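You operate a simulated robot arm through the tools that you are given. There is no shell and no other tool. Be economical: measure what you need, move in short steps, check, and stop when the job is done.

The job below is to be done with a simulated robot arm. You get a single attempt, and the scene is never put back.

## Task
Swap the split gasket for the blue one, seat the cover and nip the red and blue bolts.
Fine: the split gasket goes into the rinse tray.

It is judged by the outcome, as a careful person would: the job done as asked, and still so three seconds after it is handed in. It fails if anything else is knocked over, pushed out of place, dropped, spilled or broken. Lids that push on must go on centred and level and be pressed home; caps that screw on are set level and turned clockwise until they are tight.

## Robot
A 7-joint arm with a two-finger parallel gripper, fixed in place. Base frame: the origin is at the foot of the arm, x ahead of it, y to its left, z up; the work surface is at about z = 0. Lengths are in mm, angles in rad, forces in N, time in s.
With the tool pointing down near the work surface it reaches from about 240 to 620 mm from the base axis. Its first joint turns from -1.152 to 1.152 rad. Payload 2.6 kg.
The TCP is the grasp point between the finger pads, 30 mm short of the fingertips. In the tool frame z runs along the fingers and y along their closing line. The gripper opens to 94 mm. The fingers are 28 mm wide and 10 mm thick; the gripper's body (50 by 96 mm) begins 55 mm behind the TCP.
Orientation is told as [roll, pitch, yaw] about the base's x, y, z axes, in that order, counted from this pose: with the fingers straight down and closing along the base's y, the tool's x points along the base's -x, its y along +y and its z along -z.

## Interface
- The arm moves only by the tool drive_tool. Its argument "increments" is a list of rows, each a list of 7 numbers: the closure, from 0 (fully open) to 1 (shut), then the shift along the tool's x, y, z in units of 50 mm (1.0 is 50 mm), then the turn, a rotation vector about the tool's x, y, z in units of 6 degrees (1.0 is 6 degrees). In form: [[jaw, tx, ty, tz, ax, ay, az], ...]. A call has 1 to 8 rows; each row shifts and turns the commanded pose from where the row before left it, along the tool's axes as they then stand. A call with a number of a shift or a turn outside -1 to 1 is refused whole. Rows are played at 5 a second. More than 50 mm and 0.15 rad between two rows, or a gripper value outside its range, and nothing of the call is played. A pose out of reach is approached as far as the arm can. The call stops where the force on the tool passes 40 N (or 10 N more than at its start, if that is more) or the arm is blocked; 0.2 s more then pass. The fingers move at their own pace (about 72 mm/s each) and stop on an object; they squeeze with about 37 N. The grip force told is the motor's: it shows also when the fingers shut on nothing. Time passes only in rows, and 0.2 s behind the last, so rows that do not move let the fingers close. It gives the time, the measured TCP pose, the force on the tool (base axes), the opening and the grip force at its end, in the units of the frame above (readings bear some noise), with the torque about the TCP (base axes, N m) and any sound that the robot's microphone picked up.
- Cameras (640 x 400 px; columns grow to the right, rows downward): "scene" is fixed at [35.5, 444.8, 546.1]; the picture's right is [-0.72, -0.70, 0.00], its down [-0.51, 0.52, -0.68] and it looks along [0.48, -0.49, -0.73] (base axes); focal length 214 px, centre (320, 200). "wrist" rides on the gripper at [76, 14, -102] in the tool frame; the picture's right is [-0.18, 0.98, 0.00], its down [-0.75, -0.14, -0.64] and it looks along [-0.63, -0.12, 0.77] (tool axes); focal length 243 px, centre (320, 200). There is no depth. A picture from a camera that has moved, and an enlarged one, comes with that camera's place and axes in the base frame and with its lens.
- grab_frame(camera): a new picture of that camera. No time passes.
- enlarge(camera, box): a new picture of the part [left, top, right, bottom] of that camera's present view, enlarged. No time passes.
- finish_job(): hands the job in; it is judged then, once.

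Work in short steps. Places have to be worked out from the pictures, the camera data and where the tool is seen: move nearer, look again, correct. Check each grasp and each placing, and mend what went wrong. You have 120 turns and 76 pictures in all, those below and enlarged ones among them. Open the gripper and draw the arm clear of the work before you hand the job in, unless the task says otherwise; then end with one line.

The tools are called after "Call:" as name(argument=value, ...) on one line, values as JSON. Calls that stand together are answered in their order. drive_tool: Moves the arm, as the interface text tells. Its arguments: {"type":"object","properties":{"increments":{"type":"array"}},"required":["increments"]} The other tools are called the same way: grab_frame (camera) takes a picture; enlarge (camera, box) takes an enlarged picture of a part of a camera's view; finish_job () hands the job in.

At the start:

```text
clock: 0.0
eef_pos: [257.4, 252.6, 378.8]
tcp_rot: [0.0, 0.001, 0.001]
wrist_force: [0.0, -0.7, -0.1]
torque: [-0.04, 0.01, -0.01]
finger_gap: 93.8
gripper_force: 0.0
```

scene: 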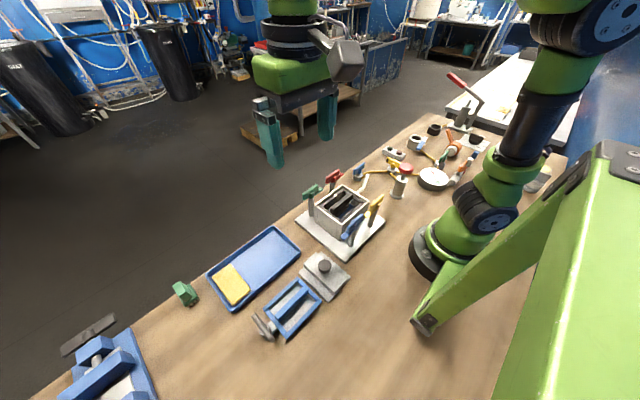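
wrist: 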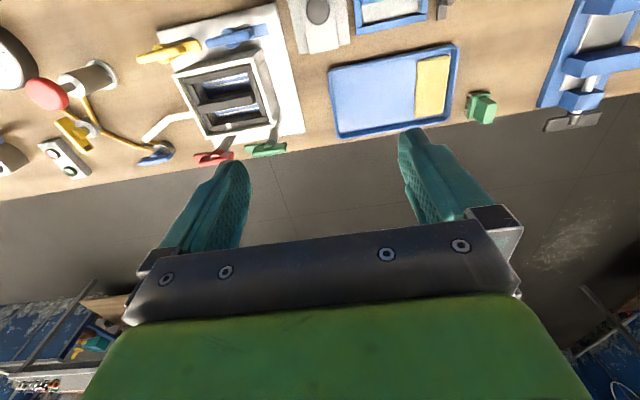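

The work lies around the housing with four coloured levers/bolts, with the tray and a cover and blue frame beside it. I enlarge these to identify them.

Call:
enlarge(camera="scene", box=[280, 150, 400, 270])

Call:
enlarge(camera="scene", box=[160, 210, 360, 350])

Call:
enlarge(camera="scene", box=[340, 100, 500, 210])

Call:
enlarge(camera="wrist", box=[130, 0, 310, 170])

```text
3.33 times, centred on (340, 210) of scene
camera zoom: at [35.5, 444.8, 546.1], right [-0.72, -0.7, 0.0], down [-0.51, 0.52, -0.68], along [0.48, -0.49, -0.73], focal length 715 px, centre (253, 167)
```

zoom: 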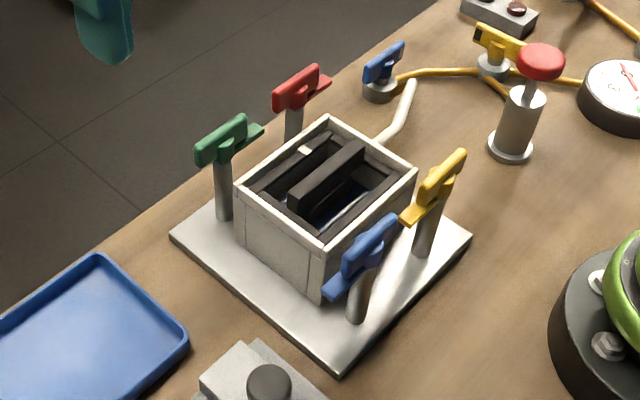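

```text
2.86 times, centred on (260, 280) of scene
camera zoom: at [35.5, 444.8, 546.1], right [-0.72, -0.7, 0.0], down [-0.51, 0.52, -0.68], along [0.48, -0.49, -0.73], focal length 613 px, centre (491, -29)
```

zoom: 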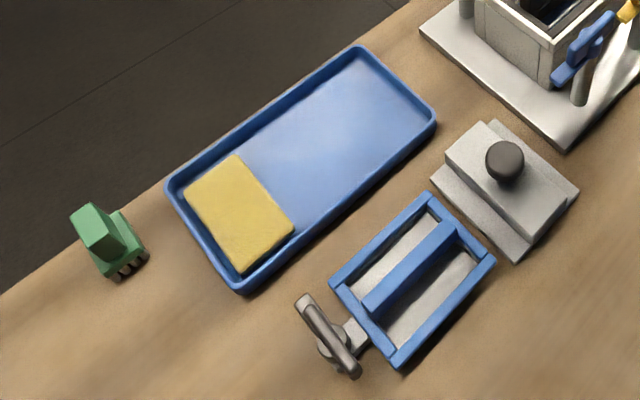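

```text
3.64 times, centred on (420, 155) of scene
camera zoom: at [35.5, 444.8, 546.1], right [-0.72, -0.7, 0.0], down [-0.51, 0.52, -0.68], along [0.48, -0.49, -0.73], focal length 780 px, centre (-44, 364)
```

zoom: 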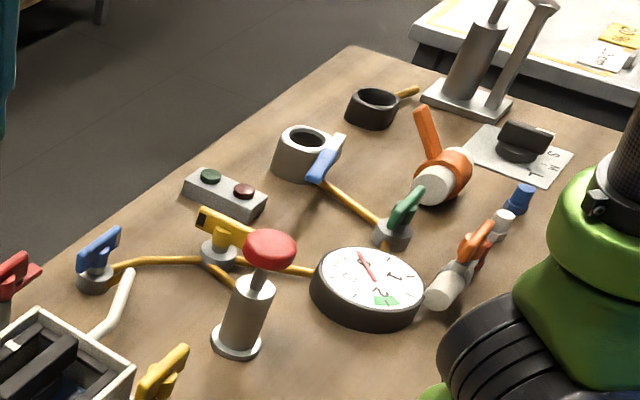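

```text
2.35 times, centred on (220, 85) of wrist
camera zoom: at [180.9, 268.7, 482.0], right [0.18, 0.98, 0.0], down [0.75, -0.14, 0.64], along [0.63, -0.12, -0.77], focal length 571 px, centre (555, 471)
```

zoom: 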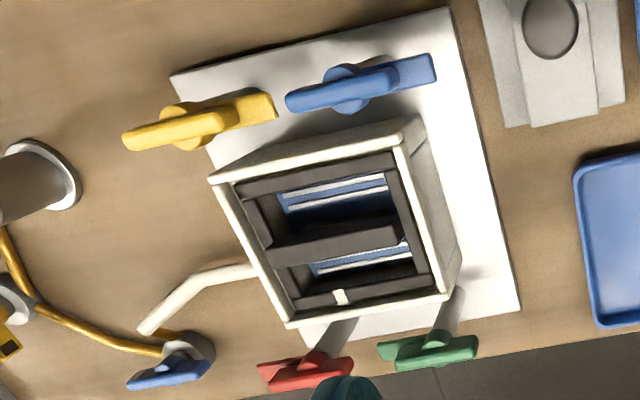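

The housing sits near (288, 93) with its rim at about z 75, its long side along y. The black gasket is inside, with a crossbar along y. The blue gasket is near (190, 375), the cover near (197, 262) and the tray near (338, 384). I'll move over the housing for a closer look.

Call:
drive_tool(increments=[[0, 0, -0.64, 0.5, 0, 0, 0], [0, 0, -0.64, 0.5, 0, 0, 0], [0, 0, -0.64, 0.5, 0, 0, 0], [0, 0, -0.64, 0.5, 0, 0, 0], [0, 0, -0.64, 0.5, 0, 0, 0]])

Call:
grab_frame(camera="wrist")

```text
clock: 1.2
eef_pos: [257.9, 90.7, 254.0]
tcp_rot: [0.001, -0.001, 0.0]
wrist_force: [-0.5, 0.1, 0.1]
torque: [-0.01, 0.01, 0.03]
finger_gap: 93.9
gripper_force: 0.0
```

```text
69 pictures are left
camera wrist: at [181.0, 106.4, 357.0], right [0.18, 0.98, 0.0], down [0.75, -0.14, 0.64], along [0.63, -0.12, -0.77], focal length 243 px, centre (320, 200)
```

wrist: 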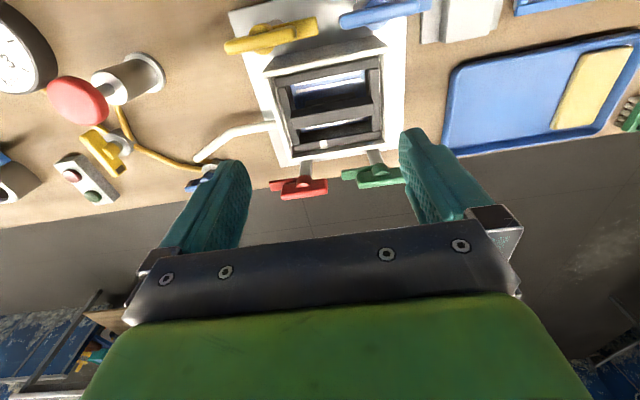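

Call:
enlarge(camera="wrist", box=[220, 0, 430, 210])

```text
1.90 times, centred on (325, 105) of wrist
camera zoom: at [181.0, 106.4, 357.0], right [0.18, 0.98, 0.0], down [0.75, -0.14, 0.64], along [0.63, -0.12, -0.77], focal length 462 px, centre (310, 381)
```

zoom: 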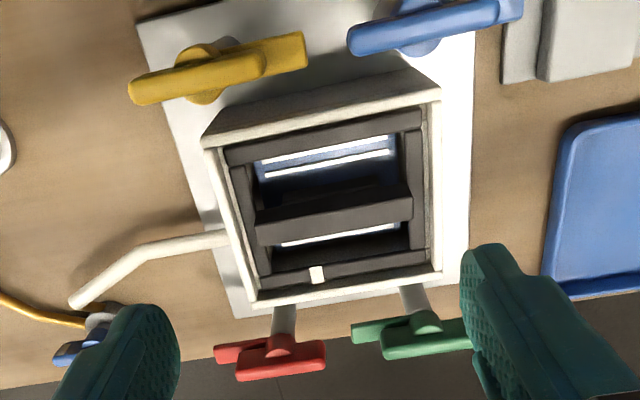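

The box centre works out near (281, 100) with its rim at z≈83, and the crossbar is near the centre. Next I look at the blue gasket and the cover from close by.

Call:
drive_tool(increments=[[0, 0.23, 0.92, 0, 0, 0, 0], [0, 0.23, 0.92, 0, 0, 0, 0], [0, 0.23, 0.92, 0, 0, 0, 0], [0, 0.23, 0.92, 0, 0, 0, 0], [0, 0.23, 0.92, 0, 0, 0, 0]])

Call:
grab_frame(camera="wrist")

Call:
enlarge(camera="wrist", box=[200, 0, 480, 175])

```text
clock: 2.4
eef_pos: [198.2, 322.3, 254.3]
tcp_rot: [0.001, 0.001, 0.0]
wrist_force: [0.4, 0.0, 0.4]
torque: [0.0, -0.03, 0.01]
finger_gap: 94.3
gripper_force: 0.1
```

```text
67 pictures are left
camera wrist: at [122.2, 338.2, 357.4], right [0.19, 0.98, 0.0], down [0.75, -0.14, 0.64], along [0.63, -0.12, -0.77], focal length 243 px, centre (320, 200)
```

wrist: 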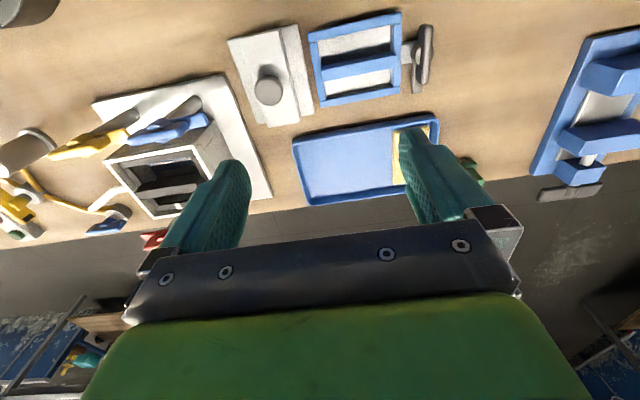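

```text
2.29 times, centred on (340, 88) of wrist
camera zoom: at [122.2, 338.2, 357.4], right [0.19, 0.98, 0.0], down [0.75, -0.14, 0.64], along [0.63, -0.12, -0.77], focal length 555 px, centre (274, 457)
```

zoom: 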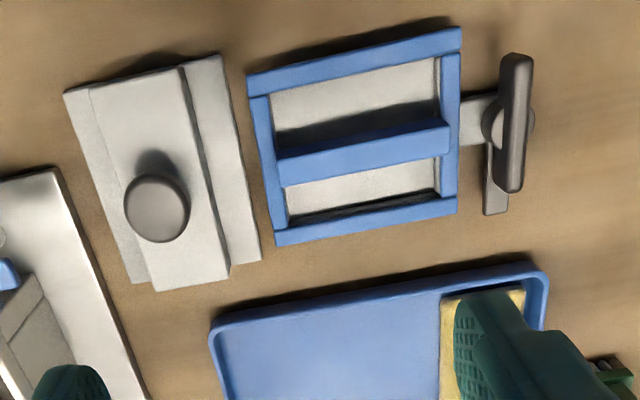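

The blue gasket seems to lie on a plate with a dark wing at its side, so I enlarge that from both cameras.

Call:
enlarge(camera="wrist", box=[300, 0, 450, 115])

Call:
enlarge(camera="scene", box=[235, 245, 365, 345])

```text
3.48 times, centred on (375, 58) of wrist
camera zoom: at [122.2, 338.2, 357.4], right [0.19, 0.98, 0.0], down [0.75, -0.14, 0.64], along [0.63, -0.12, -0.77], focal length 844 px, centre (129, 696)
```

zoom: 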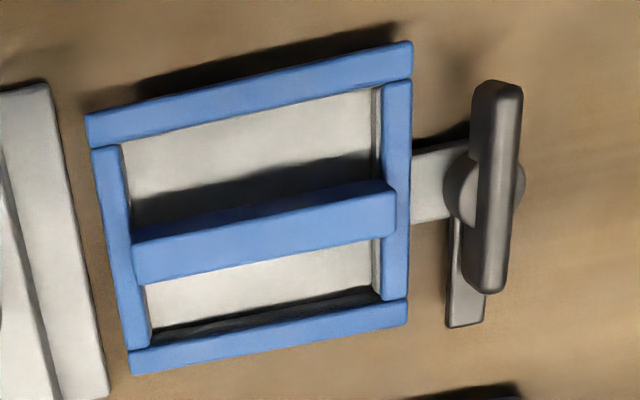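

```text
4.00 times, centred on (300, 295) of scene
camera zoom: at [35.5, 444.8, 546.1], right [-0.72, -0.7, 0.0], down [-0.51, 0.52, -0.68], along [0.48, -0.49, -0.73], focal length 858 px, centre (400, -180)
```

zoom: 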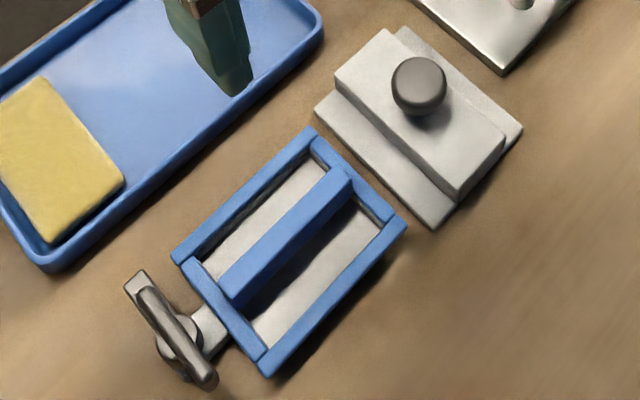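

The blue gasket (about 84×104 mm, crossbar along y) rests free on a stand, with its latch dog turned away. The cover (104 along x by 84) must be turned 90° to match the housing. The bolt dogs swing clockwise over the cover. I turn the tool to yaw +90° so that it closes along x.

Call:
drive_tool(increments=[[0, 0, 0, 0, 0, 0, -1], [0, 0, 0, 0, 0, 0, -1], [0, 0, 0, 0, 0, 0, -1], [0, 0, 0, 0, 0, 0, -1], [0, 0, 0, 0, 0, 0, -1], [0, 0, 0, 0, 0, 0, -1], [0, 0, 0, 0, 0, 0, -1], [0, 0, 0, 0, 0, 0, -1]])

Call:
drive_tool(increments=[[0, 0, 0, 0, 0, 0, -1], [0, 0, 0, 0, 0, 0, -1], [0, 0, 0, 0, 0, 0, -1], [0, 0, 0, 0, 0, 0, -1], [0, 0, 0, 0, 0, 0, -1], [0, 0, 0, 0, 0, 0, -1], [0, 0, 0, 0, 0, 0, -1]])

Call:
drive_tool(increments=[[0, 0.9, -0.32, 0, 0, 0, 0], [0, 0.9, -0.32, 0, 0, 0, 0], [0, 0.9, -0.32, 0, 0, 0, 0], [0, 0.9, -0.32, 0, 0, 0, 0], [0, 0.82, -0.32, 0.3, 0, 0, 0]])

Call:
grab_frame(camera="wrist")

```text
clock: 4.2
eef_pos: [200.6, 322.8, 253.2]
tcp_rot: [-0.001, -0.001, 0.841]
wrist_force: [0.0, -0.7, 0.5]
torque: [0.0, 0.01, -0.01]
finger_gap: 93.9
gripper_force: 0.0
```

```text
clock: 5.8
eef_pos: [200.5, 323.2, 253.4]
tcp_rot: [0.0, -0.001, 1.576]
wrist_force: [-0.9, -0.2, -0.4]
torque: [0.03, 0.0, 0.01]
finger_gap: 94.2
gripper_force: 0.0
```

```text
clock: 7.0
eef_pos: [278.5, 103.3, 239.3]
tcp_rot: [0.001, 0.001, 1.57]
wrist_force: [0.1, -0.8, 0.9]
torque: [0.01, -0.01, -0.01]
finger_gap: 94.3
gripper_force: 0.0
```

```text
63 pictures are left
camera wrist: at [264.7, 28.2, 341.9], right [-0.98, 0.18, 0.0], down [0.14, 0.75, 0.64], along [0.12, 0.63, -0.77], focal length 243 px, centre (320, 200)
```

wrist: 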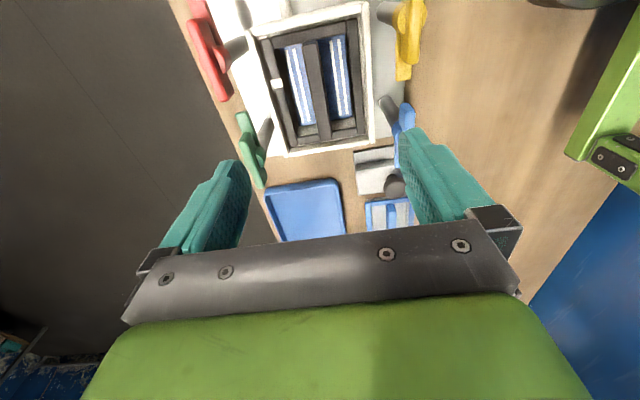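

Yaw 90 works here, so I enlarge the housing from this side.

Call:
enlarge(camera="wrist", box=[180, 0, 440, 165])

```text
2.42 times, centred on (310, 82) of wrist
camera zoom: at [264.7, 28.2, 341.9], right [-0.98, 0.18, 0.0], down [0.14, 0.75, 0.64], along [0.12, 0.63, -0.77], focal length 588 px, centre (344, 485)
```

zoom: 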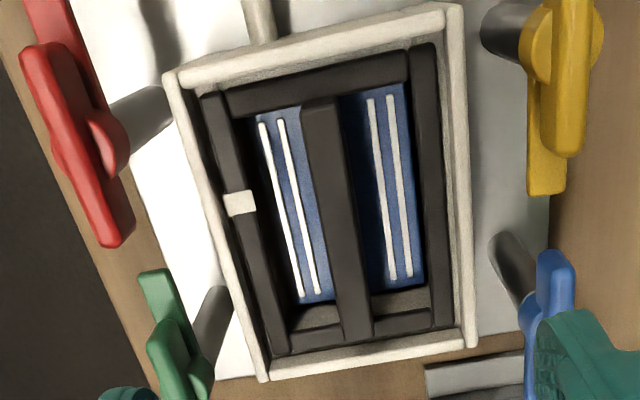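

The rim triangulates to z≈92, with the crossbar top about level at x≈281 and roughly 14 mm wide. I set the jaws to about 32 mm and lower to just above it.

Call:
drive_tool(increments=[[0.66, 0.06, -0.05, 0.6, 0, 0, 0], [0.66, 0, 0, 0.8, 0, 0, 0], [0.66, 0, 0, 0.7, 0, 0, 0], [0.66, 0, 0, 0, 0, 0, 0]])

Call:
grab_frame(camera="wrist")

Call:
enlarge(camera="scene", box=[280, 130, 400, 250])

```text
clock: 8.0
eef_pos: [281.1, 101.0, 132.6]
tcp_rot: [-0.001, 0.0, 1.571]
wrist_force: [0.4, -0.7, 0.3]
torque: [-0.03, -0.04, -0.05]
finger_gap: 32.1
gripper_force: 0.2
```

```text
61 pictures are left
camera wrist: at [266.8, 26.5, 236.0], right [-0.98, 0.18, 0.0], down [0.14, 0.75, 0.64], along [0.12, 0.63, -0.77], focal length 243 px, centre (320, 200)
```

wrist: 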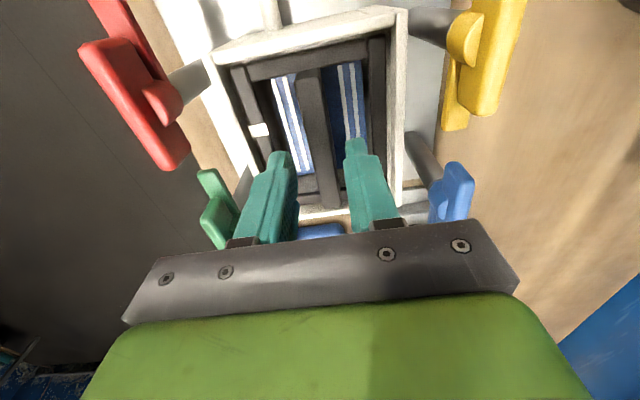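

```text
3.33 times, centred on (340, 190) of scene
camera zoom: at [35.5, 444.8, 546.1], right [-0.72, -0.7, 0.0], down [-0.51, 0.52, -0.68], along [0.48, -0.49, -0.73], focal length 715 px, centre (253, 233)
```

zoom: 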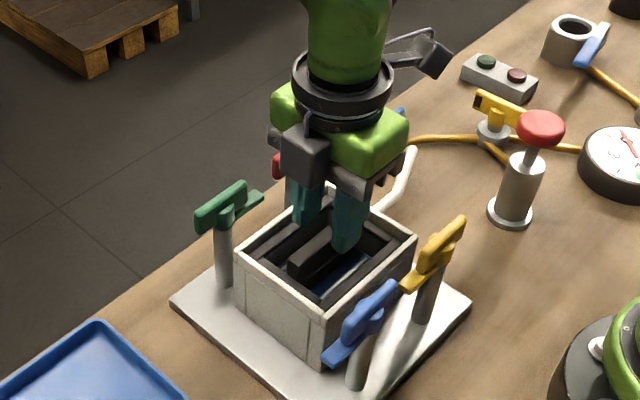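

The fingertips straddle the crossbar and the body clears the bolt heads. I lower by 26 mm and watch the force.

Call:
drive_tool(increments=[[0.66, 0, 0, 0.25, 0, 0, 0], [0.66, 0, 0, 0.27, 0, 0, 0]])

Call:
enlarge(camera="wrist", box=[180, 0, 440, 240])

```text
clock: 8.6
eef_pos: [282.2, 100.6, 109.0]
tcp_rot: [0.0, -0.002, 1.571]
wrist_force: [0.2, 1.0, -0.2]
torque: [-0.02, -0.02, -0.01]
finger_gap: 31.7
gripper_force: 0.0
```

```text
1.67 times, centred on (310, 120) of wrist
camera zoom: at [267.2, 25.9, 211.6], right [-0.98, 0.18, 0.0], down [0.14, 0.75, 0.64], along [0.12, 0.63, -0.77], focal length 404 px, centre (337, 333)
```

zoom: 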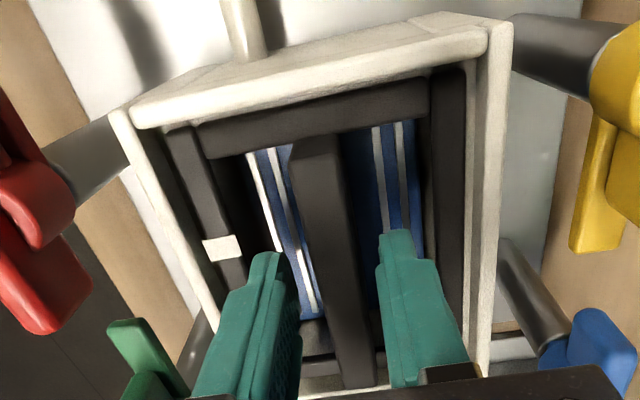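

I close the jaws here to see whether the crossbar is caught.

Call:
drive_tool(increments=[[1, 0, 0, 0, 0, 0, 0], [1, 0, 0, 0, 0, 0, 0], [1, 0, 0, 0, 0, 0, 0]])

Call:
enlarge(camera="wrist", box=[180, 0, 440, 240])

```text
clock: 9.4
eef_pos: [282.1, 99.6, 108.8]
tcp_rot: [-0.001, 0.0, 1.572]
wrist_force: [-0.2, 0.6, 0.5]
torque: [-0.04, -0.01, 0.02]
finger_gap: 12.6
gripper_force: 37.4
```

```text
1.67 times, centred on (310, 120) of wrist
camera zoom: at [267.2, 25.8, 211.6], right [-0.98, 0.18, 0.0], down [0.14, 0.75, 0.64], along [0.12, 0.63, -0.77], focal length 404 px, centre (337, 333)
```

zoom: 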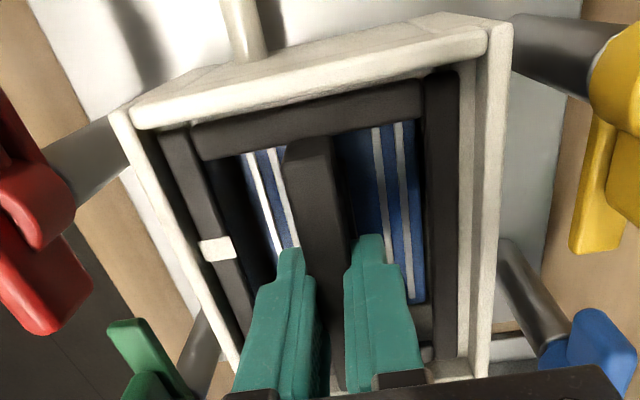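

It is caught at a 12.6 mm gap. I'll reopen and grip 7 mm deeper for security.

Call:
drive_tool(increments=[[0.7, 0, 0, 0, 0, 0, 0], [0.7, 0, 0, 0.14, 0, 0, 0], [1, 0, 0, 0, 0, 0, 0], [1, 0, 0, 0, 0, 0, 0], [1, 0, 0, 0, 0, 0, 0]])

```text
clock: 10.6
eef_pos: [281.7, 99.9, 101.6]
tcp_rot: [0.0, 0.001, 1.571]
wrist_force: [-5.4, -0.3, 6.9]
torque: [-0.03, 0.02, -0.01]
finger_gap: 17.3
gripper_force: 37.3
```

The gap is now 17.3 with some side and vertical force, so the fingers may be touching something lower. I take a look.

Call:
enlarge(camera="wrist", box=[180, 0, 440, 240])

```text
1.67 times, centred on (310, 120) of wrist
camera zoom: at [267.5, 25.1, 204.6], right [-0.98, 0.18, 0.0], down [0.14, 0.75, 0.64], along [0.12, 0.63, -0.77], focal length 404 px, centre (337, 333)
```

zoom: 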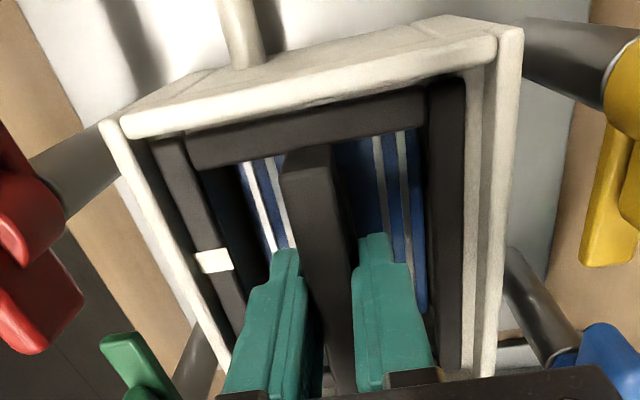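

It probably touches the floor insert. I ease open, raise 4 mm and close again.

Call:
drive_tool(increments=[[0.75, 0, 0, 0, 0, 0, 0], [0.75, 0, 0, -0.08, 0, 0, 0], [1, 0, 0, 0, 0, 0, 0], [1, 0, 0, 0, 0, 0, 0], [1, 0, 0, 0, 0, 0, 0]])

```text
clock: 11.8
eef_pos: [281.4, 99.3, 104.8]
tcp_rot: [0.0, 0.003, 1.569]
wrist_force: [-0.3, 0.6, 0.4]
torque: [0.04, 0.02, 0.02]
finger_gap: 17.1
gripper_force: 36.8
```

There is no force now and a solid 17 mm grip, and the earlier 12.6 was likely the tapered crest. I lift slowly.

Call:
drive_tool(increments=[[1, 0, 0, -0.1, 0, 0, 0], [1, 0, 0, -0.2, 0, 0, 0], [1, 0, 0, -0.3, 0, 0, 0], [1, 0, 0, -0.4, 0, 0, 0], [1, 0, 0, -0.4, 0, 0, 0]])

Call:
grab_frame(camera="wrist")

Call:
enlarge(camera="scene", box=[270, 110, 400, 250])

```text
clock: 13.0
eef_pos: [282.4, 99.5, 174.3]
tcp_rot: [-0.001, -0.001, 1.57]
wrist_force: [-0.2, -0.2, -0.2]
torque: [0.0, 0.01, 0.02]
finger_gap: 17.1
gripper_force: 36.6
```

```text
56 pictures are left
camera wrist: at [267.3, 24.0, 277.8], right [-0.98, 0.18, 0.0], down [0.14, 0.75, 0.64], along [0.12, 0.63, -0.77], focal length 243 px, centre (320, 200)
```

wrist: 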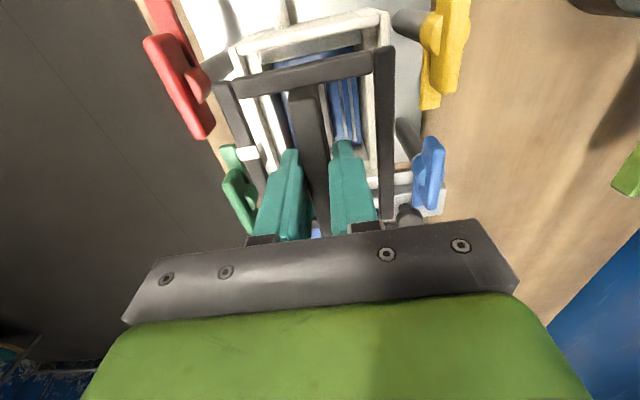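

```text
2.86 times, centred on (335, 180) of scene
camera zoom: at [35.5, 444.8, 546.1], right [-0.72, -0.7, 0.0], down [-0.51, 0.52, -0.68], along [0.48, -0.49, -0.73], focal length 613 px, centre (277, 257)
```

zoom: 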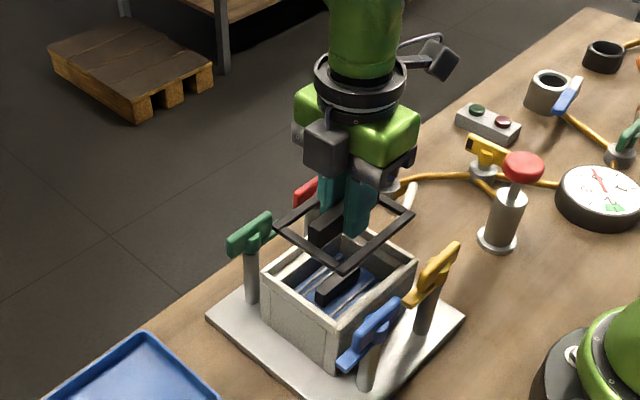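

The split gasket is out in one piece. I carry it high to the free part of the tray, centred near (347, 340).

Call:
drive_tool(increments=[[1, 0, 0, -0.6, 0, 0, 0], [1, -0.8, -0.2, 0, 0, 0, 0], [1, -0.8, -0.22, 0, 0, 0, 0], [1, -0.8, -0.22, 0, 0, 0, 0], [1, -0.8, -0.22, 0, 0, 0, 0], [1, -0.8, -0.22, 0.2, 0, 0, 0], [1, -0.8, -0.22, 0.5, 0, 0, 0]])

Call:
grab_frame(camera="wrist")

Call:
grab_frame(camera="scene")

```text
clock: 14.6
eef_pos: [348.2, 340.5, 167.3]
tcp_rot: [-0.001, -0.001, 1.569]
wrist_force: [-0.5, 0.9, -0.4]
torque: [-0.01, -0.01, 0.02]
finger_gap: 17.2
gripper_force: 37.2
```

```text
54 pictures are left
camera wrist: at [331.9, 265.1, 270.3], right [-0.98, 0.19, 0.0], down [0.14, 0.75, 0.64], along [0.12, 0.63, -0.77], focal length 243 px, centre (320, 200)
```

wrist: 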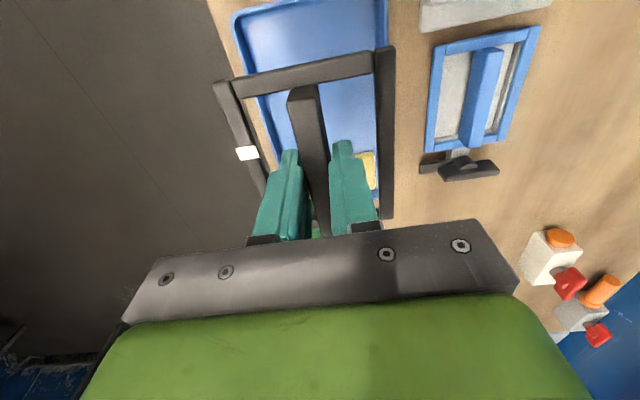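

```text
53 pictures are left
```

scene: 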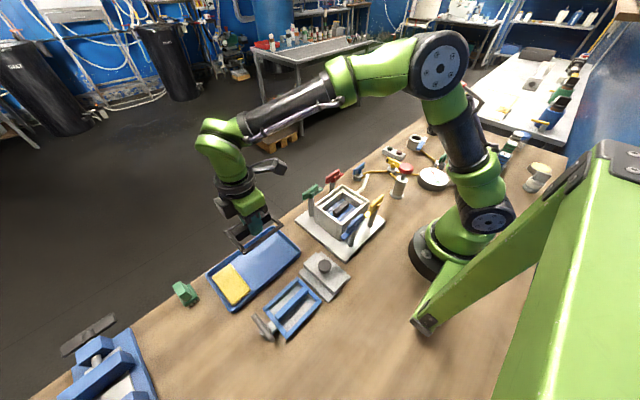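

The position over the tray looks right. I lower most of the way.

Call:
drive_tool(increments=[[1, 0, 0, 0.7, 0, 0, 0], [1, 0, 0, 0.7, 0, 0, 0], [1, 0, 0, 0.5, 0, 0, 0]])

Call:
grab_frame(camera="wrist")

Call:
enlarge(camera="scene", box=[190, 200, 320, 320])

```text
clock: 15.4
eef_pos: [347.8, 340.6, 74.5]
tcp_rot: [0.0, 0.0, 1.571]
wrist_force: [-0.2, -0.5, -0.8]
torque: [0.02, 0.02, 0.0]
finger_gap: 17.1
gripper_force: 37.4
```

```text
52 pictures are left
camera wrist: at [332.9, 265.4, 177.1], right [-0.98, 0.18, 0.0], down [0.14, 0.75, 0.64], along [0.12, 0.63, -0.77], focal length 243 px, centre (320, 200)
```

wrist: 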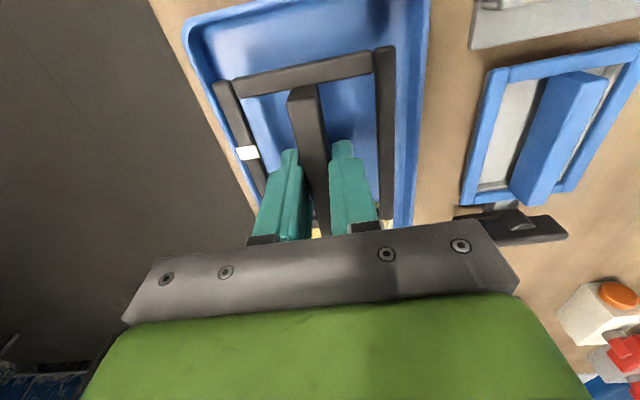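

```text
3.33 times, centred on (255, 260) of scene
camera zoom: at [35.5, 444.8, 546.1], right [-0.72, -0.7, 0.0], down [-0.51, 0.52, -0.68], along [0.48, -0.49, -0.73], focal length 715 px, centre (537, 0)
```

zoom: 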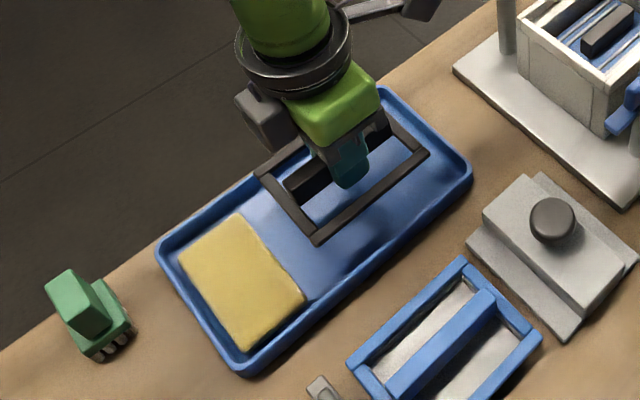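

It is still centred within the tray. I lower in small steps until it touches.

Call:
drive_tool(increments=[[1, 0, 0, 0.3, 0, 0, 0], [1, 0, 0, 0.12, 0, 0, 0], [1, 0, 0, 0.08, 0, 0, 0], [1, 0, 0, 0.06, 0, 0, 0]])

```text
clock: 16.4
eef_pos: [346.9, 340.7, 45.7]
tcp_rot: [0.0, 0.0, 1.572]
wrist_force: [-0.8, 0.1, -0.3]
torque: [-0.01, 0.03, 0.01]
finger_gap: 17.0
gripper_force: 37.3
```

Call:
enlarge(camera="wrist", box=[180, 0, 460, 240])

```text
1.67 times, centred on (320, 120) of wrist
camera zoom: at [333.0, 264.5, 149.6], right [-0.98, 0.18, 0.0], down [0.14, 0.75, 0.64], along [0.12, 0.63, -0.77], focal length 404 px, centre (320, 333)
```

zoom: 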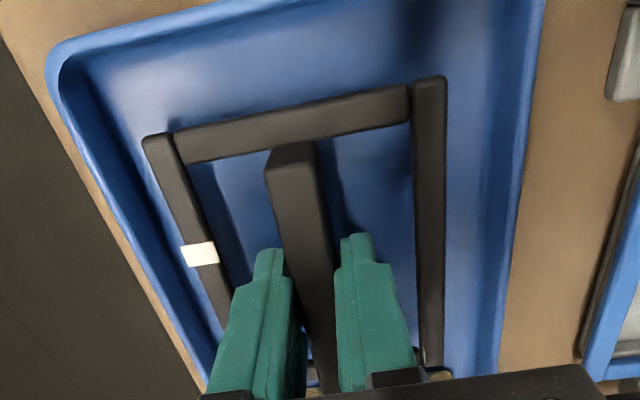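

It is nearly down. I continue in 2 mm steps.

Call:
drive_tool(increments=[[1, 0, 0, 0.05, 0, 0, 0], [1, 0, 0, 0.04, 0, 0, 0], [1, 0, 0, 0.04, 0, 0, 0]])

```text
clock: 17.2
eef_pos: [348.3, 339.9, 40.7]
tcp_rot: [-0.001, 0.0, 1.571]
wrist_force: [0.4, -0.6, -0.5]
torque: [0.03, 0.02, 0.02]
finger_gap: 16.9
gripper_force: 36.4
```

Call:
drive_tool(increments=[[1, 0, 0, 0.04, 0, 0, 0], [1, 0, 0, 0.04, 0, 0, 0], [1, 0, 0, 0.02, 0, 0, 0]])

```text
clock: 18.0
eef_pos: [348.5, 339.5, 35.4]
tcp_rot: [0.0, -0.001, 1.57]
wrist_force: [-0.6, 0.2, -1.0]
torque: [-0.01, -0.03, -0.03]
finger_gap: 17.0
gripper_force: 36.7
```

Still no contact with the fingertips at about z 5, so I go on gently.

Call:
drive_tool(increments=[[1, 0, 0, 0.02, 0, 0, 0], [1, 0, 0, 0.02, 0, 0, 0]])

Call:
enlarge(camera="scene", box=[190, 200, 320, 320])

```text
clock: 18.6
eef_pos: [349.1, 339.5, 33.9]
tcp_rot: [-0.001, 0.0, 1.573]
wrist_force: [-1.3, -0.5, 1.3]
torque: [-0.05, 0.02, 0.04]
finger_gap: 16.7
gripper_force: 37.0
```

```text
3.33 times, centred on (255, 260) of scene
camera zoom: at [35.5, 444.8, 546.1], right [-0.72, -0.7, 0.0], down [-0.51, 0.52, -0.68], along [0.48, -0.49, -0.73], focal length 715 px, centre (537, 0)
```

zoom: 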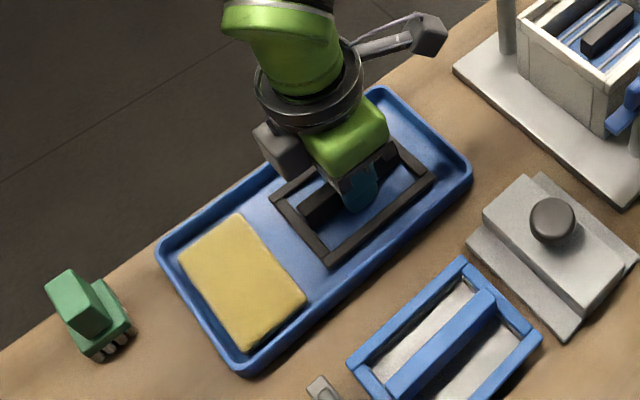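

The gasket is resting on the tray floor. I open slightly within its slots and lift away.

Call:
drive_tool(increments=[[0.68, 0, 0, 0, 0, 0, 0], [0.68, 0, 0, 0, 0, 0, 0], [0.68, 0, 0, -0.2, 0, 0, 0], [0.68, 0, 0, -0.8, 0, 0, 0], [0.68, 0, 0, -1, 0, 0, 0]])

Call:
grab_frame(camera="wrist")

Call:
enlarge(camera="scene", box=[290, 150, 400, 250])

```text
clock: 19.8
eef_pos: [348.8, 337.3, 132.5]
tcp_rot: [0.001, 0.0, 1.57]
wrist_force: [-0.1, -0.3, 0.5]
torque: [-0.04, -0.02, 0.0]
finger_gap: 30.0
gripper_force: 0.2
```

```text
48 pictures are left
camera wrist: at [332.7, 262.8, 236.0], right [-0.98, 0.18, 0.0], down [0.14, 0.75, 0.64], along [0.12, 0.63, -0.77], focal length 243 px, centre (320, 200)
```

wrist: 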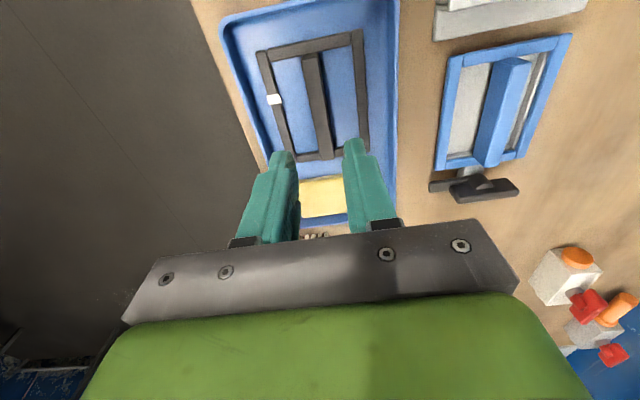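

```text
4.00 times, centred on (345, 200) of scene
camera zoom: at [35.5, 444.8, 546.1], right [-0.72, -0.7, 0.0], down [-0.51, 0.52, -0.68], along [0.48, -0.49, -0.73], focal length 858 px, centre (220, 200)
```

zoom: 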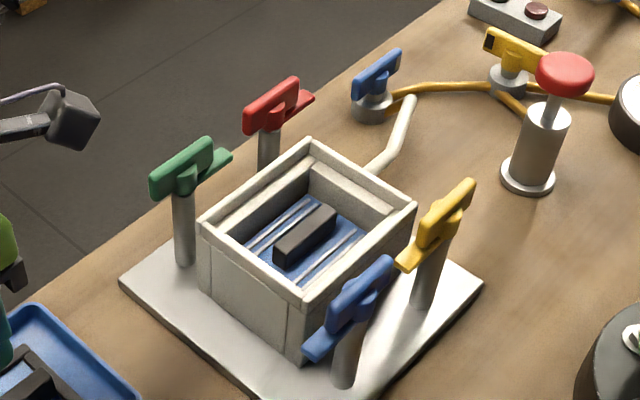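

The split gasket lies in the tray, and the housing is empty with a clear ledge. The blue crossbar triangulates to (196.5, 370.5) with its top at z≈29. I move over it.

Call:
drive_tool(increments=[[0.66, -0.165, 0.76, 0, 0, 0, 0], [0.66, -0.165, 0.76, 0, 0, 0, 0], [0.66, -0.165, 0.76, 0, 0, 0, 0], [0.66, -0.165, 0.76, 0, 0, 0, 0], [0.66, 0, 0, 0.9, 0, 0, 0]])

Call:
grab_frame(camera="wrist")

```text
clock: 21.0
eef_pos: [194.6, 370.1, 88.3]
tcp_rot: [0.0, 0.001, 1.572]
wrist_force: [0.1, -0.1, -0.4]
torque: [0.02, -0.03, 0.01]
finger_gap: 31.9
gripper_force: 0.1
```

```text
46 pictures are left
camera wrist: at [180.9, 295.2, 191.6], right [-0.98, 0.18, 0.0], down [0.14, 0.75, 0.64], along [0.12, 0.63, -0.77], focal length 243 px, centre (320, 200)
```

wrist: 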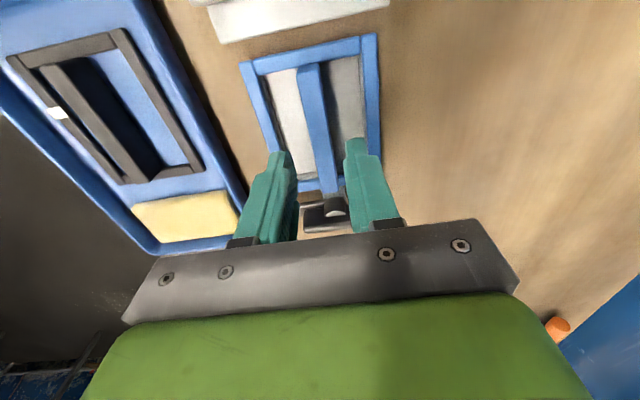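

The crossbar is centred at x≈194, y≈372. I lower onto it, shifting 2 mm in y.

Call:
drive_tool(increments=[[0.66, -0.04, 0.01, 0.4, 0, 0, 0], [0.66, 0, 0, 0.3, 0, 0, 0], [0.66, 0, 0, 0.12, 0, 0, 0]])

Call:
enlarge(camera="wrist", box=[180, 0, 460, 240])

```text
clock: 21.8
eef_pos: [195.8, 373.6, 48.9]
tcp_rot: [0.0, 0.0, 1.568]
wrist_force: [-0.7, -0.7, 0.4]
torque: [0.02, -0.02, -0.01]
finger_gap: 32.1
gripper_force: 0.0
```

```text
1.67 times, centred on (320, 120) of wrist
camera zoom: at [180.9, 297.8, 151.0], right [-0.98, 0.18, 0.0], down [0.14, 0.75, 0.64], along [0.12, 0.63, -0.77], focal length 404 px, centre (320, 333)
```

zoom: 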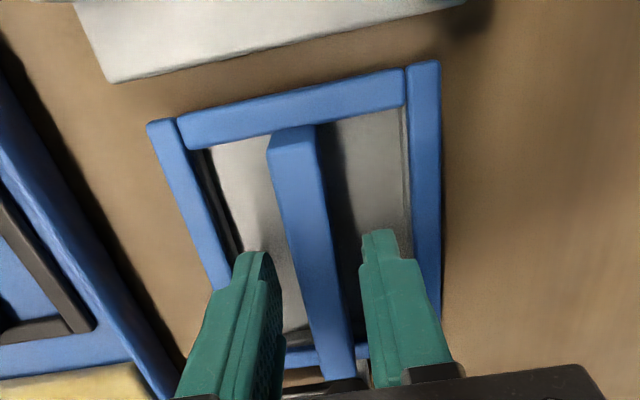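

I go 4 mm lower, then close.

Call:
drive_tool(increments=[[0.66, 0, 0, 0.04, 0, 0, 0], [0.66, 0, 0, 0.04, 0, 0, 0], [1, 0, 0, 0, 0, 0, 0], [1, 0, 0, 0, 0, 0, 0], [1, 0, 0, 0, 0, 0, 0]])

Call:
enlarge(camera="wrist", box=[180, 0, 460, 240])

```text
clock: 23.0
eef_pos: [196.1, 373.0, 43.6]
tcp_rot: [0.0, 0.0, 1.57]
wrist_force: [0.3, 0.7, 0.3]
torque: [0.04, -0.01, -0.01]
finger_gap: 12.7
gripper_force: 37.3
```

```text
1.67 times, centred on (320, 120) of wrist
camera zoom: at [181.3, 298.5, 146.8], right [-0.98, 0.18, 0.0], down [0.14, 0.75, 0.64], along [0.12, 0.63, -0.77], focal length 404 px, centre (320, 333)
```

zoom: 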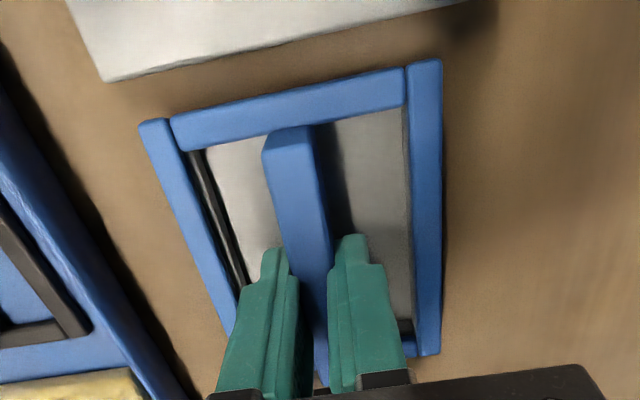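

It is gripped at 12.7 mm. I lift it and check.

Call:
drive_tool(increments=[[1, 0, 0, -0.1, 0, 0, 0], [1, 0, 0, -0.3, 0, 0, 0], [1, 0, 0, -0.8, 0, 0, 0], [1, 0, 0, -1, 0, 0, 0], [1, 0, 0, -0.9, 0, 0, 0]])

Call:
grab_frame(camera="wrist")

Call:
enlarge(camera="scene", box=[190, 180, 370, 350])

```text
clock: 24.2
eef_pos: [194.8, 373.5, 200.0]
tcp_rot: [-0.001, 0.0, 1.572]
wrist_force: [0.5, 0.3, -0.2]
torque: [-0.01, -0.02, -0.02]
finger_gap: 12.9
gripper_force: 37.1
```

```text
43 pictures are left
camera wrist: at [179.4, 298.7, 302.9], right [-0.98, 0.18, 0.0], down [0.14, 0.75, 0.64], along [0.12, 0.63, -0.77], focal length 243 px, centre (320, 200)
```

wrist: 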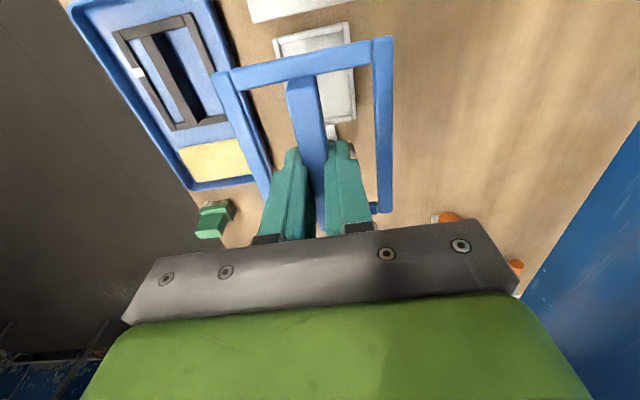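

```text
2.35 times, centred on (280, 265) of scene
camera zoom: at [35.5, 444.8, 546.1], right [-0.72, -0.7, 0.0], down [-0.51, 0.52, -0.68], along [0.48, -0.49, -0.73], focal length 505 px, centre (414, 47)
```

zoom: 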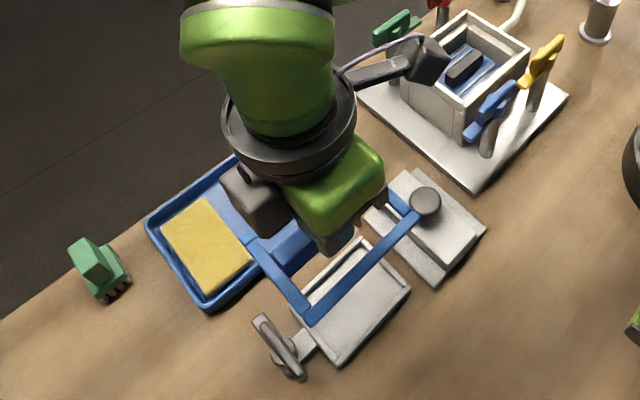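

The blue gasket is held level. I carry it over the housing at (279.5, 101.5).

Call:
drive_tool(increments=[[1, 0.907, -0.282, 0, 0, 0, 0], [1, 0.907, -0.282, 0, 0, 0, 0], [1, 0.907, -0.282, 0, 0, 0, 0], [1, 0.907, -0.282, 0, 0, 0, 0], [1, 0.907, -0.282, 0, 0, 0, 0], [1, 0.907, -0.282, 0, 0, 0, 0], [1, 0, 0, 0.7, 0, 0, 0], [1, 0, 0, 0, 0, 0, 0]])

Call:
grab_frame(camera="wrist")

Call:
enlarge(camera="scene", box=[280, 120, 400, 250])

```text
clock: 26.0
eef_pos: [281.6, 102.0, 163.0]
tcp_rot: [0.0, 0.002, 1.57]
wrist_force: [-0.9, -0.8, -0.2]
torque: [0.01, 0.03, 0.0]
finger_gap: 12.6
gripper_force: 36.4
```

```text
41 pictures are left
camera wrist: at [266.3, 25.8, 266.5], right [-0.98, 0.18, 0.0], down [0.14, 0.75, 0.64], along [0.12, 0.63, -0.77], focal length 243 px, centre (320, 200)
```

wrist: 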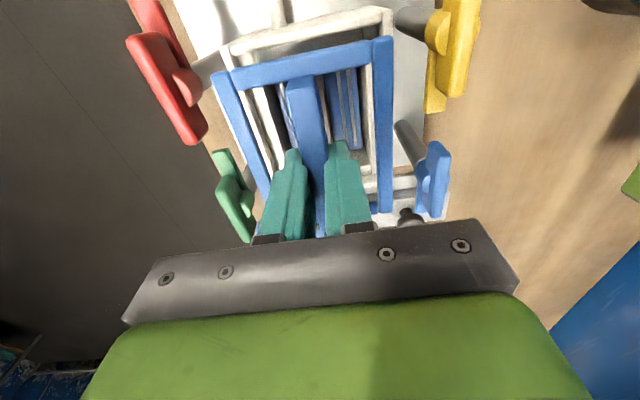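

```text
3.08 times, centred on (340, 185) of scene
camera zoom: at [35.5, 444.8, 546.1], right [-0.72, -0.7, 0.0], down [-0.51, 0.52, -0.68], along [0.48, -0.49, -0.73], focal length 660 px, centre (258, 246)
```

zoom: 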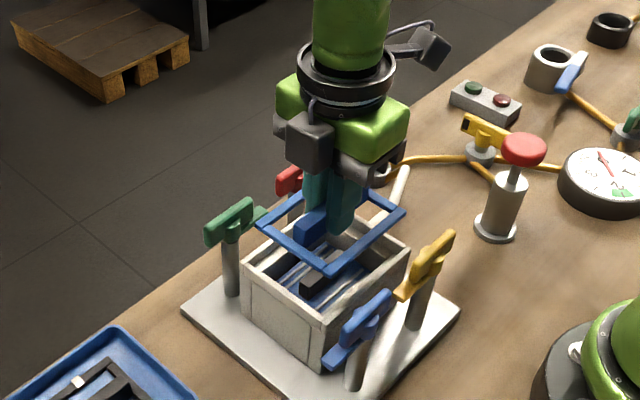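

I lower to just above the rim and check alignment closely.

Call:
drive_tool(increments=[[1, 0, 0.03, 0.3, 0, 0, 0], [1, 0, 0, 0.3, 0, 0, 0], [1, 0, 0, 0, 0, 0, 0]])

Call:
enlarge(camera="wrist", box=[190, 0, 430, 240])

Call:
enlarge(camera="scene", box=[300, 160, 380, 240])

```text
clock: 26.8
eef_pos: [279.0, 101.1, 132.0]
tcp_rot: [0.0, -0.001, 1.571]
wrist_force: [-0.2, 0.2, 0.7]
torque: [0.02, -0.05, -0.02]
finger_gap: 13.0
gripper_force: 37.4
```

```text
1.67 times, centred on (310, 120) of wrist
camera zoom: at [264.0, 26.8, 235.5], right [-0.98, 0.18, 0.0], down [0.14, 0.75, 0.64], along [0.12, 0.63, -0.77], focal length 404 px, centre (337, 333)
```

zoom: 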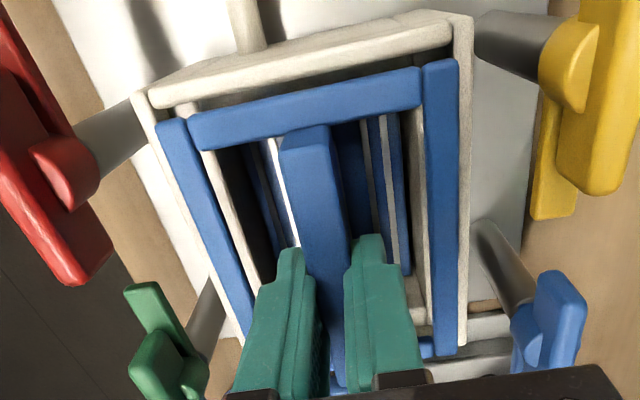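

```text
5.00 times, centred on (340, 200) of scene
camera zoom: at [35.5, 444.8, 546.1], right [-0.72, -0.7, 0.0], down [-0.51, 0.52, -0.68], along [0.48, -0.49, -0.73], focal length 1072 px, centre (220, 200)
```

zoom: 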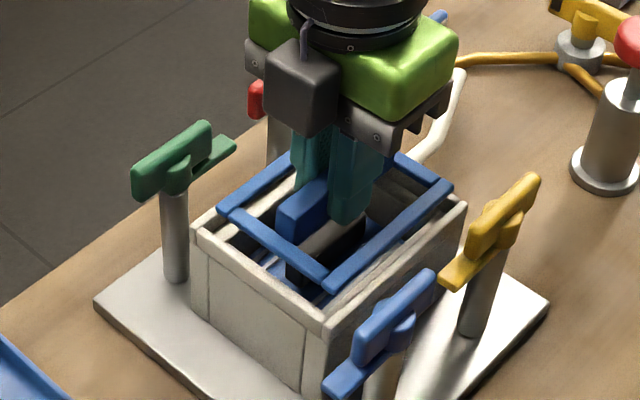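

It looks about centred. I descend gently, watching the force.

Call:
drive_tool(increments=[[1, 0, 0, 0.1, 0, 0, 0], [1, 0, 0, 0.1, 0, 0, 0], [1, 0, 0, 0, 0, 0, 0]])

Call:
enlarge(camera="wrist", box=[190, 0, 430, 240])

Call:
enlarge(camera="scene", box=[300, 160, 380, 240])

```text
clock: 27.6
eef_pos: [277.8, 102.2, 122.2]
tcp_rot: [0.0, 0.0, 1.571]
wrist_force: [-0.2, -0.8, -0.4]
torque: [0.01, 0.02, -0.02]
finger_gap: 12.7
gripper_force: 37.1
```

```text
1.67 times, centred on (310, 120) of wrist
camera zoom: at [263.5, 26.6, 225.4], right [-0.98, 0.18, 0.0], down [0.14, 0.75, 0.64], along [0.12, 0.63, -0.77], focal length 404 px, centre (337, 333)
```

zoom: 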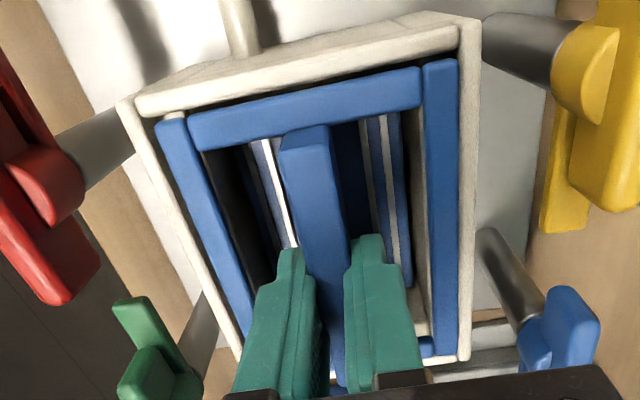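

```text
5.00 times, centred on (340, 200) of scene
camera zoom: at [35.5, 444.8, 546.1], right [-0.72, -0.7, 0.0], down [-0.51, 0.52, -0.68], along [0.48, -0.49, -0.73], focal length 1072 px, centre (220, 200)
```

zoom: 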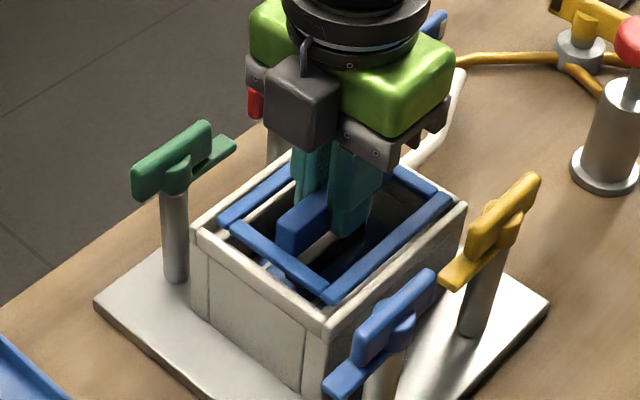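

The clearance on the -x side is smaller, so I shift +1 mm in x and go down further.

Call:
drive_tool(increments=[[1, 0.01, -0.025, 0, 0, 0, 0], [1, 0, 0, 0.08, 0, 0, 0], [1, 0, 0, 0.08, 0, 0, 0], [1, 0, 0, 0, 0, 0, 0]])

Call:
enlarge(camera="wrist", box=[190, 0, 430, 240])

```text
clock: 28.6
eef_pos: [278.2, 101.1, 115.6]
tcp_rot: [0.0, 0.0, 1.57]
wrist_force: [-0.3, 0.8, -0.6]
torque: [-0.03, 0.01, -0.01]
finger_gap: 12.8
gripper_force: 37.1
```

```text
1.67 times, centred on (310, 120) of wrist
camera zoom: at [264.4, 26.1, 218.0], right [-0.98, 0.18, 0.0], down [0.14, 0.75, 0.64], along [0.12, 0.63, -0.77], focal length 404 px, centre (337, 333)
```

zoom: 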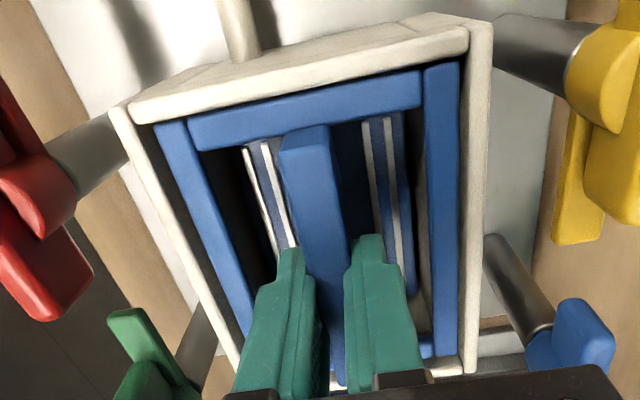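

It's inside the walls without touching. I continue down to the seat.

Call:
drive_tool(increments=[[1, 0, 0, 0.05, 0, 0, 0], [1, 0, 0, 0.04, 0, 0, 0], [1, 0, 0, 0.03, 0, 0, 0]])

```text
clock: 29.4
eef_pos: [278.7, 101.9, 109.9]
tcp_rot: [-0.001, 0.0, 1.571]
wrist_force: [-0.3, 0.2, -0.2]
torque: [0.01, 0.01, 0.02]
finger_gap: 12.9
gripper_force: 37.1
```

Call:
drive_tool(increments=[[1, 0, 0, 0.03, 0, 0, 0], [1, 0, 0, 0.03, 0, 0, 0]])

```text
clock: 30.0
eef_pos: [278.1, 101.6, 107.7]
tcp_rot: [0.001, 0.0, 1.569]
wrist_force: [-2.2, -0.2, 3.0]
torque: [-0.03, 0.07, 0.03]
finger_gap: 12.9
gripper_force: 36.7
stopped in row 2: the force on the tool passed its limit at 48 N (the readings are from after the stop); the commanded pose is now the measured one
```

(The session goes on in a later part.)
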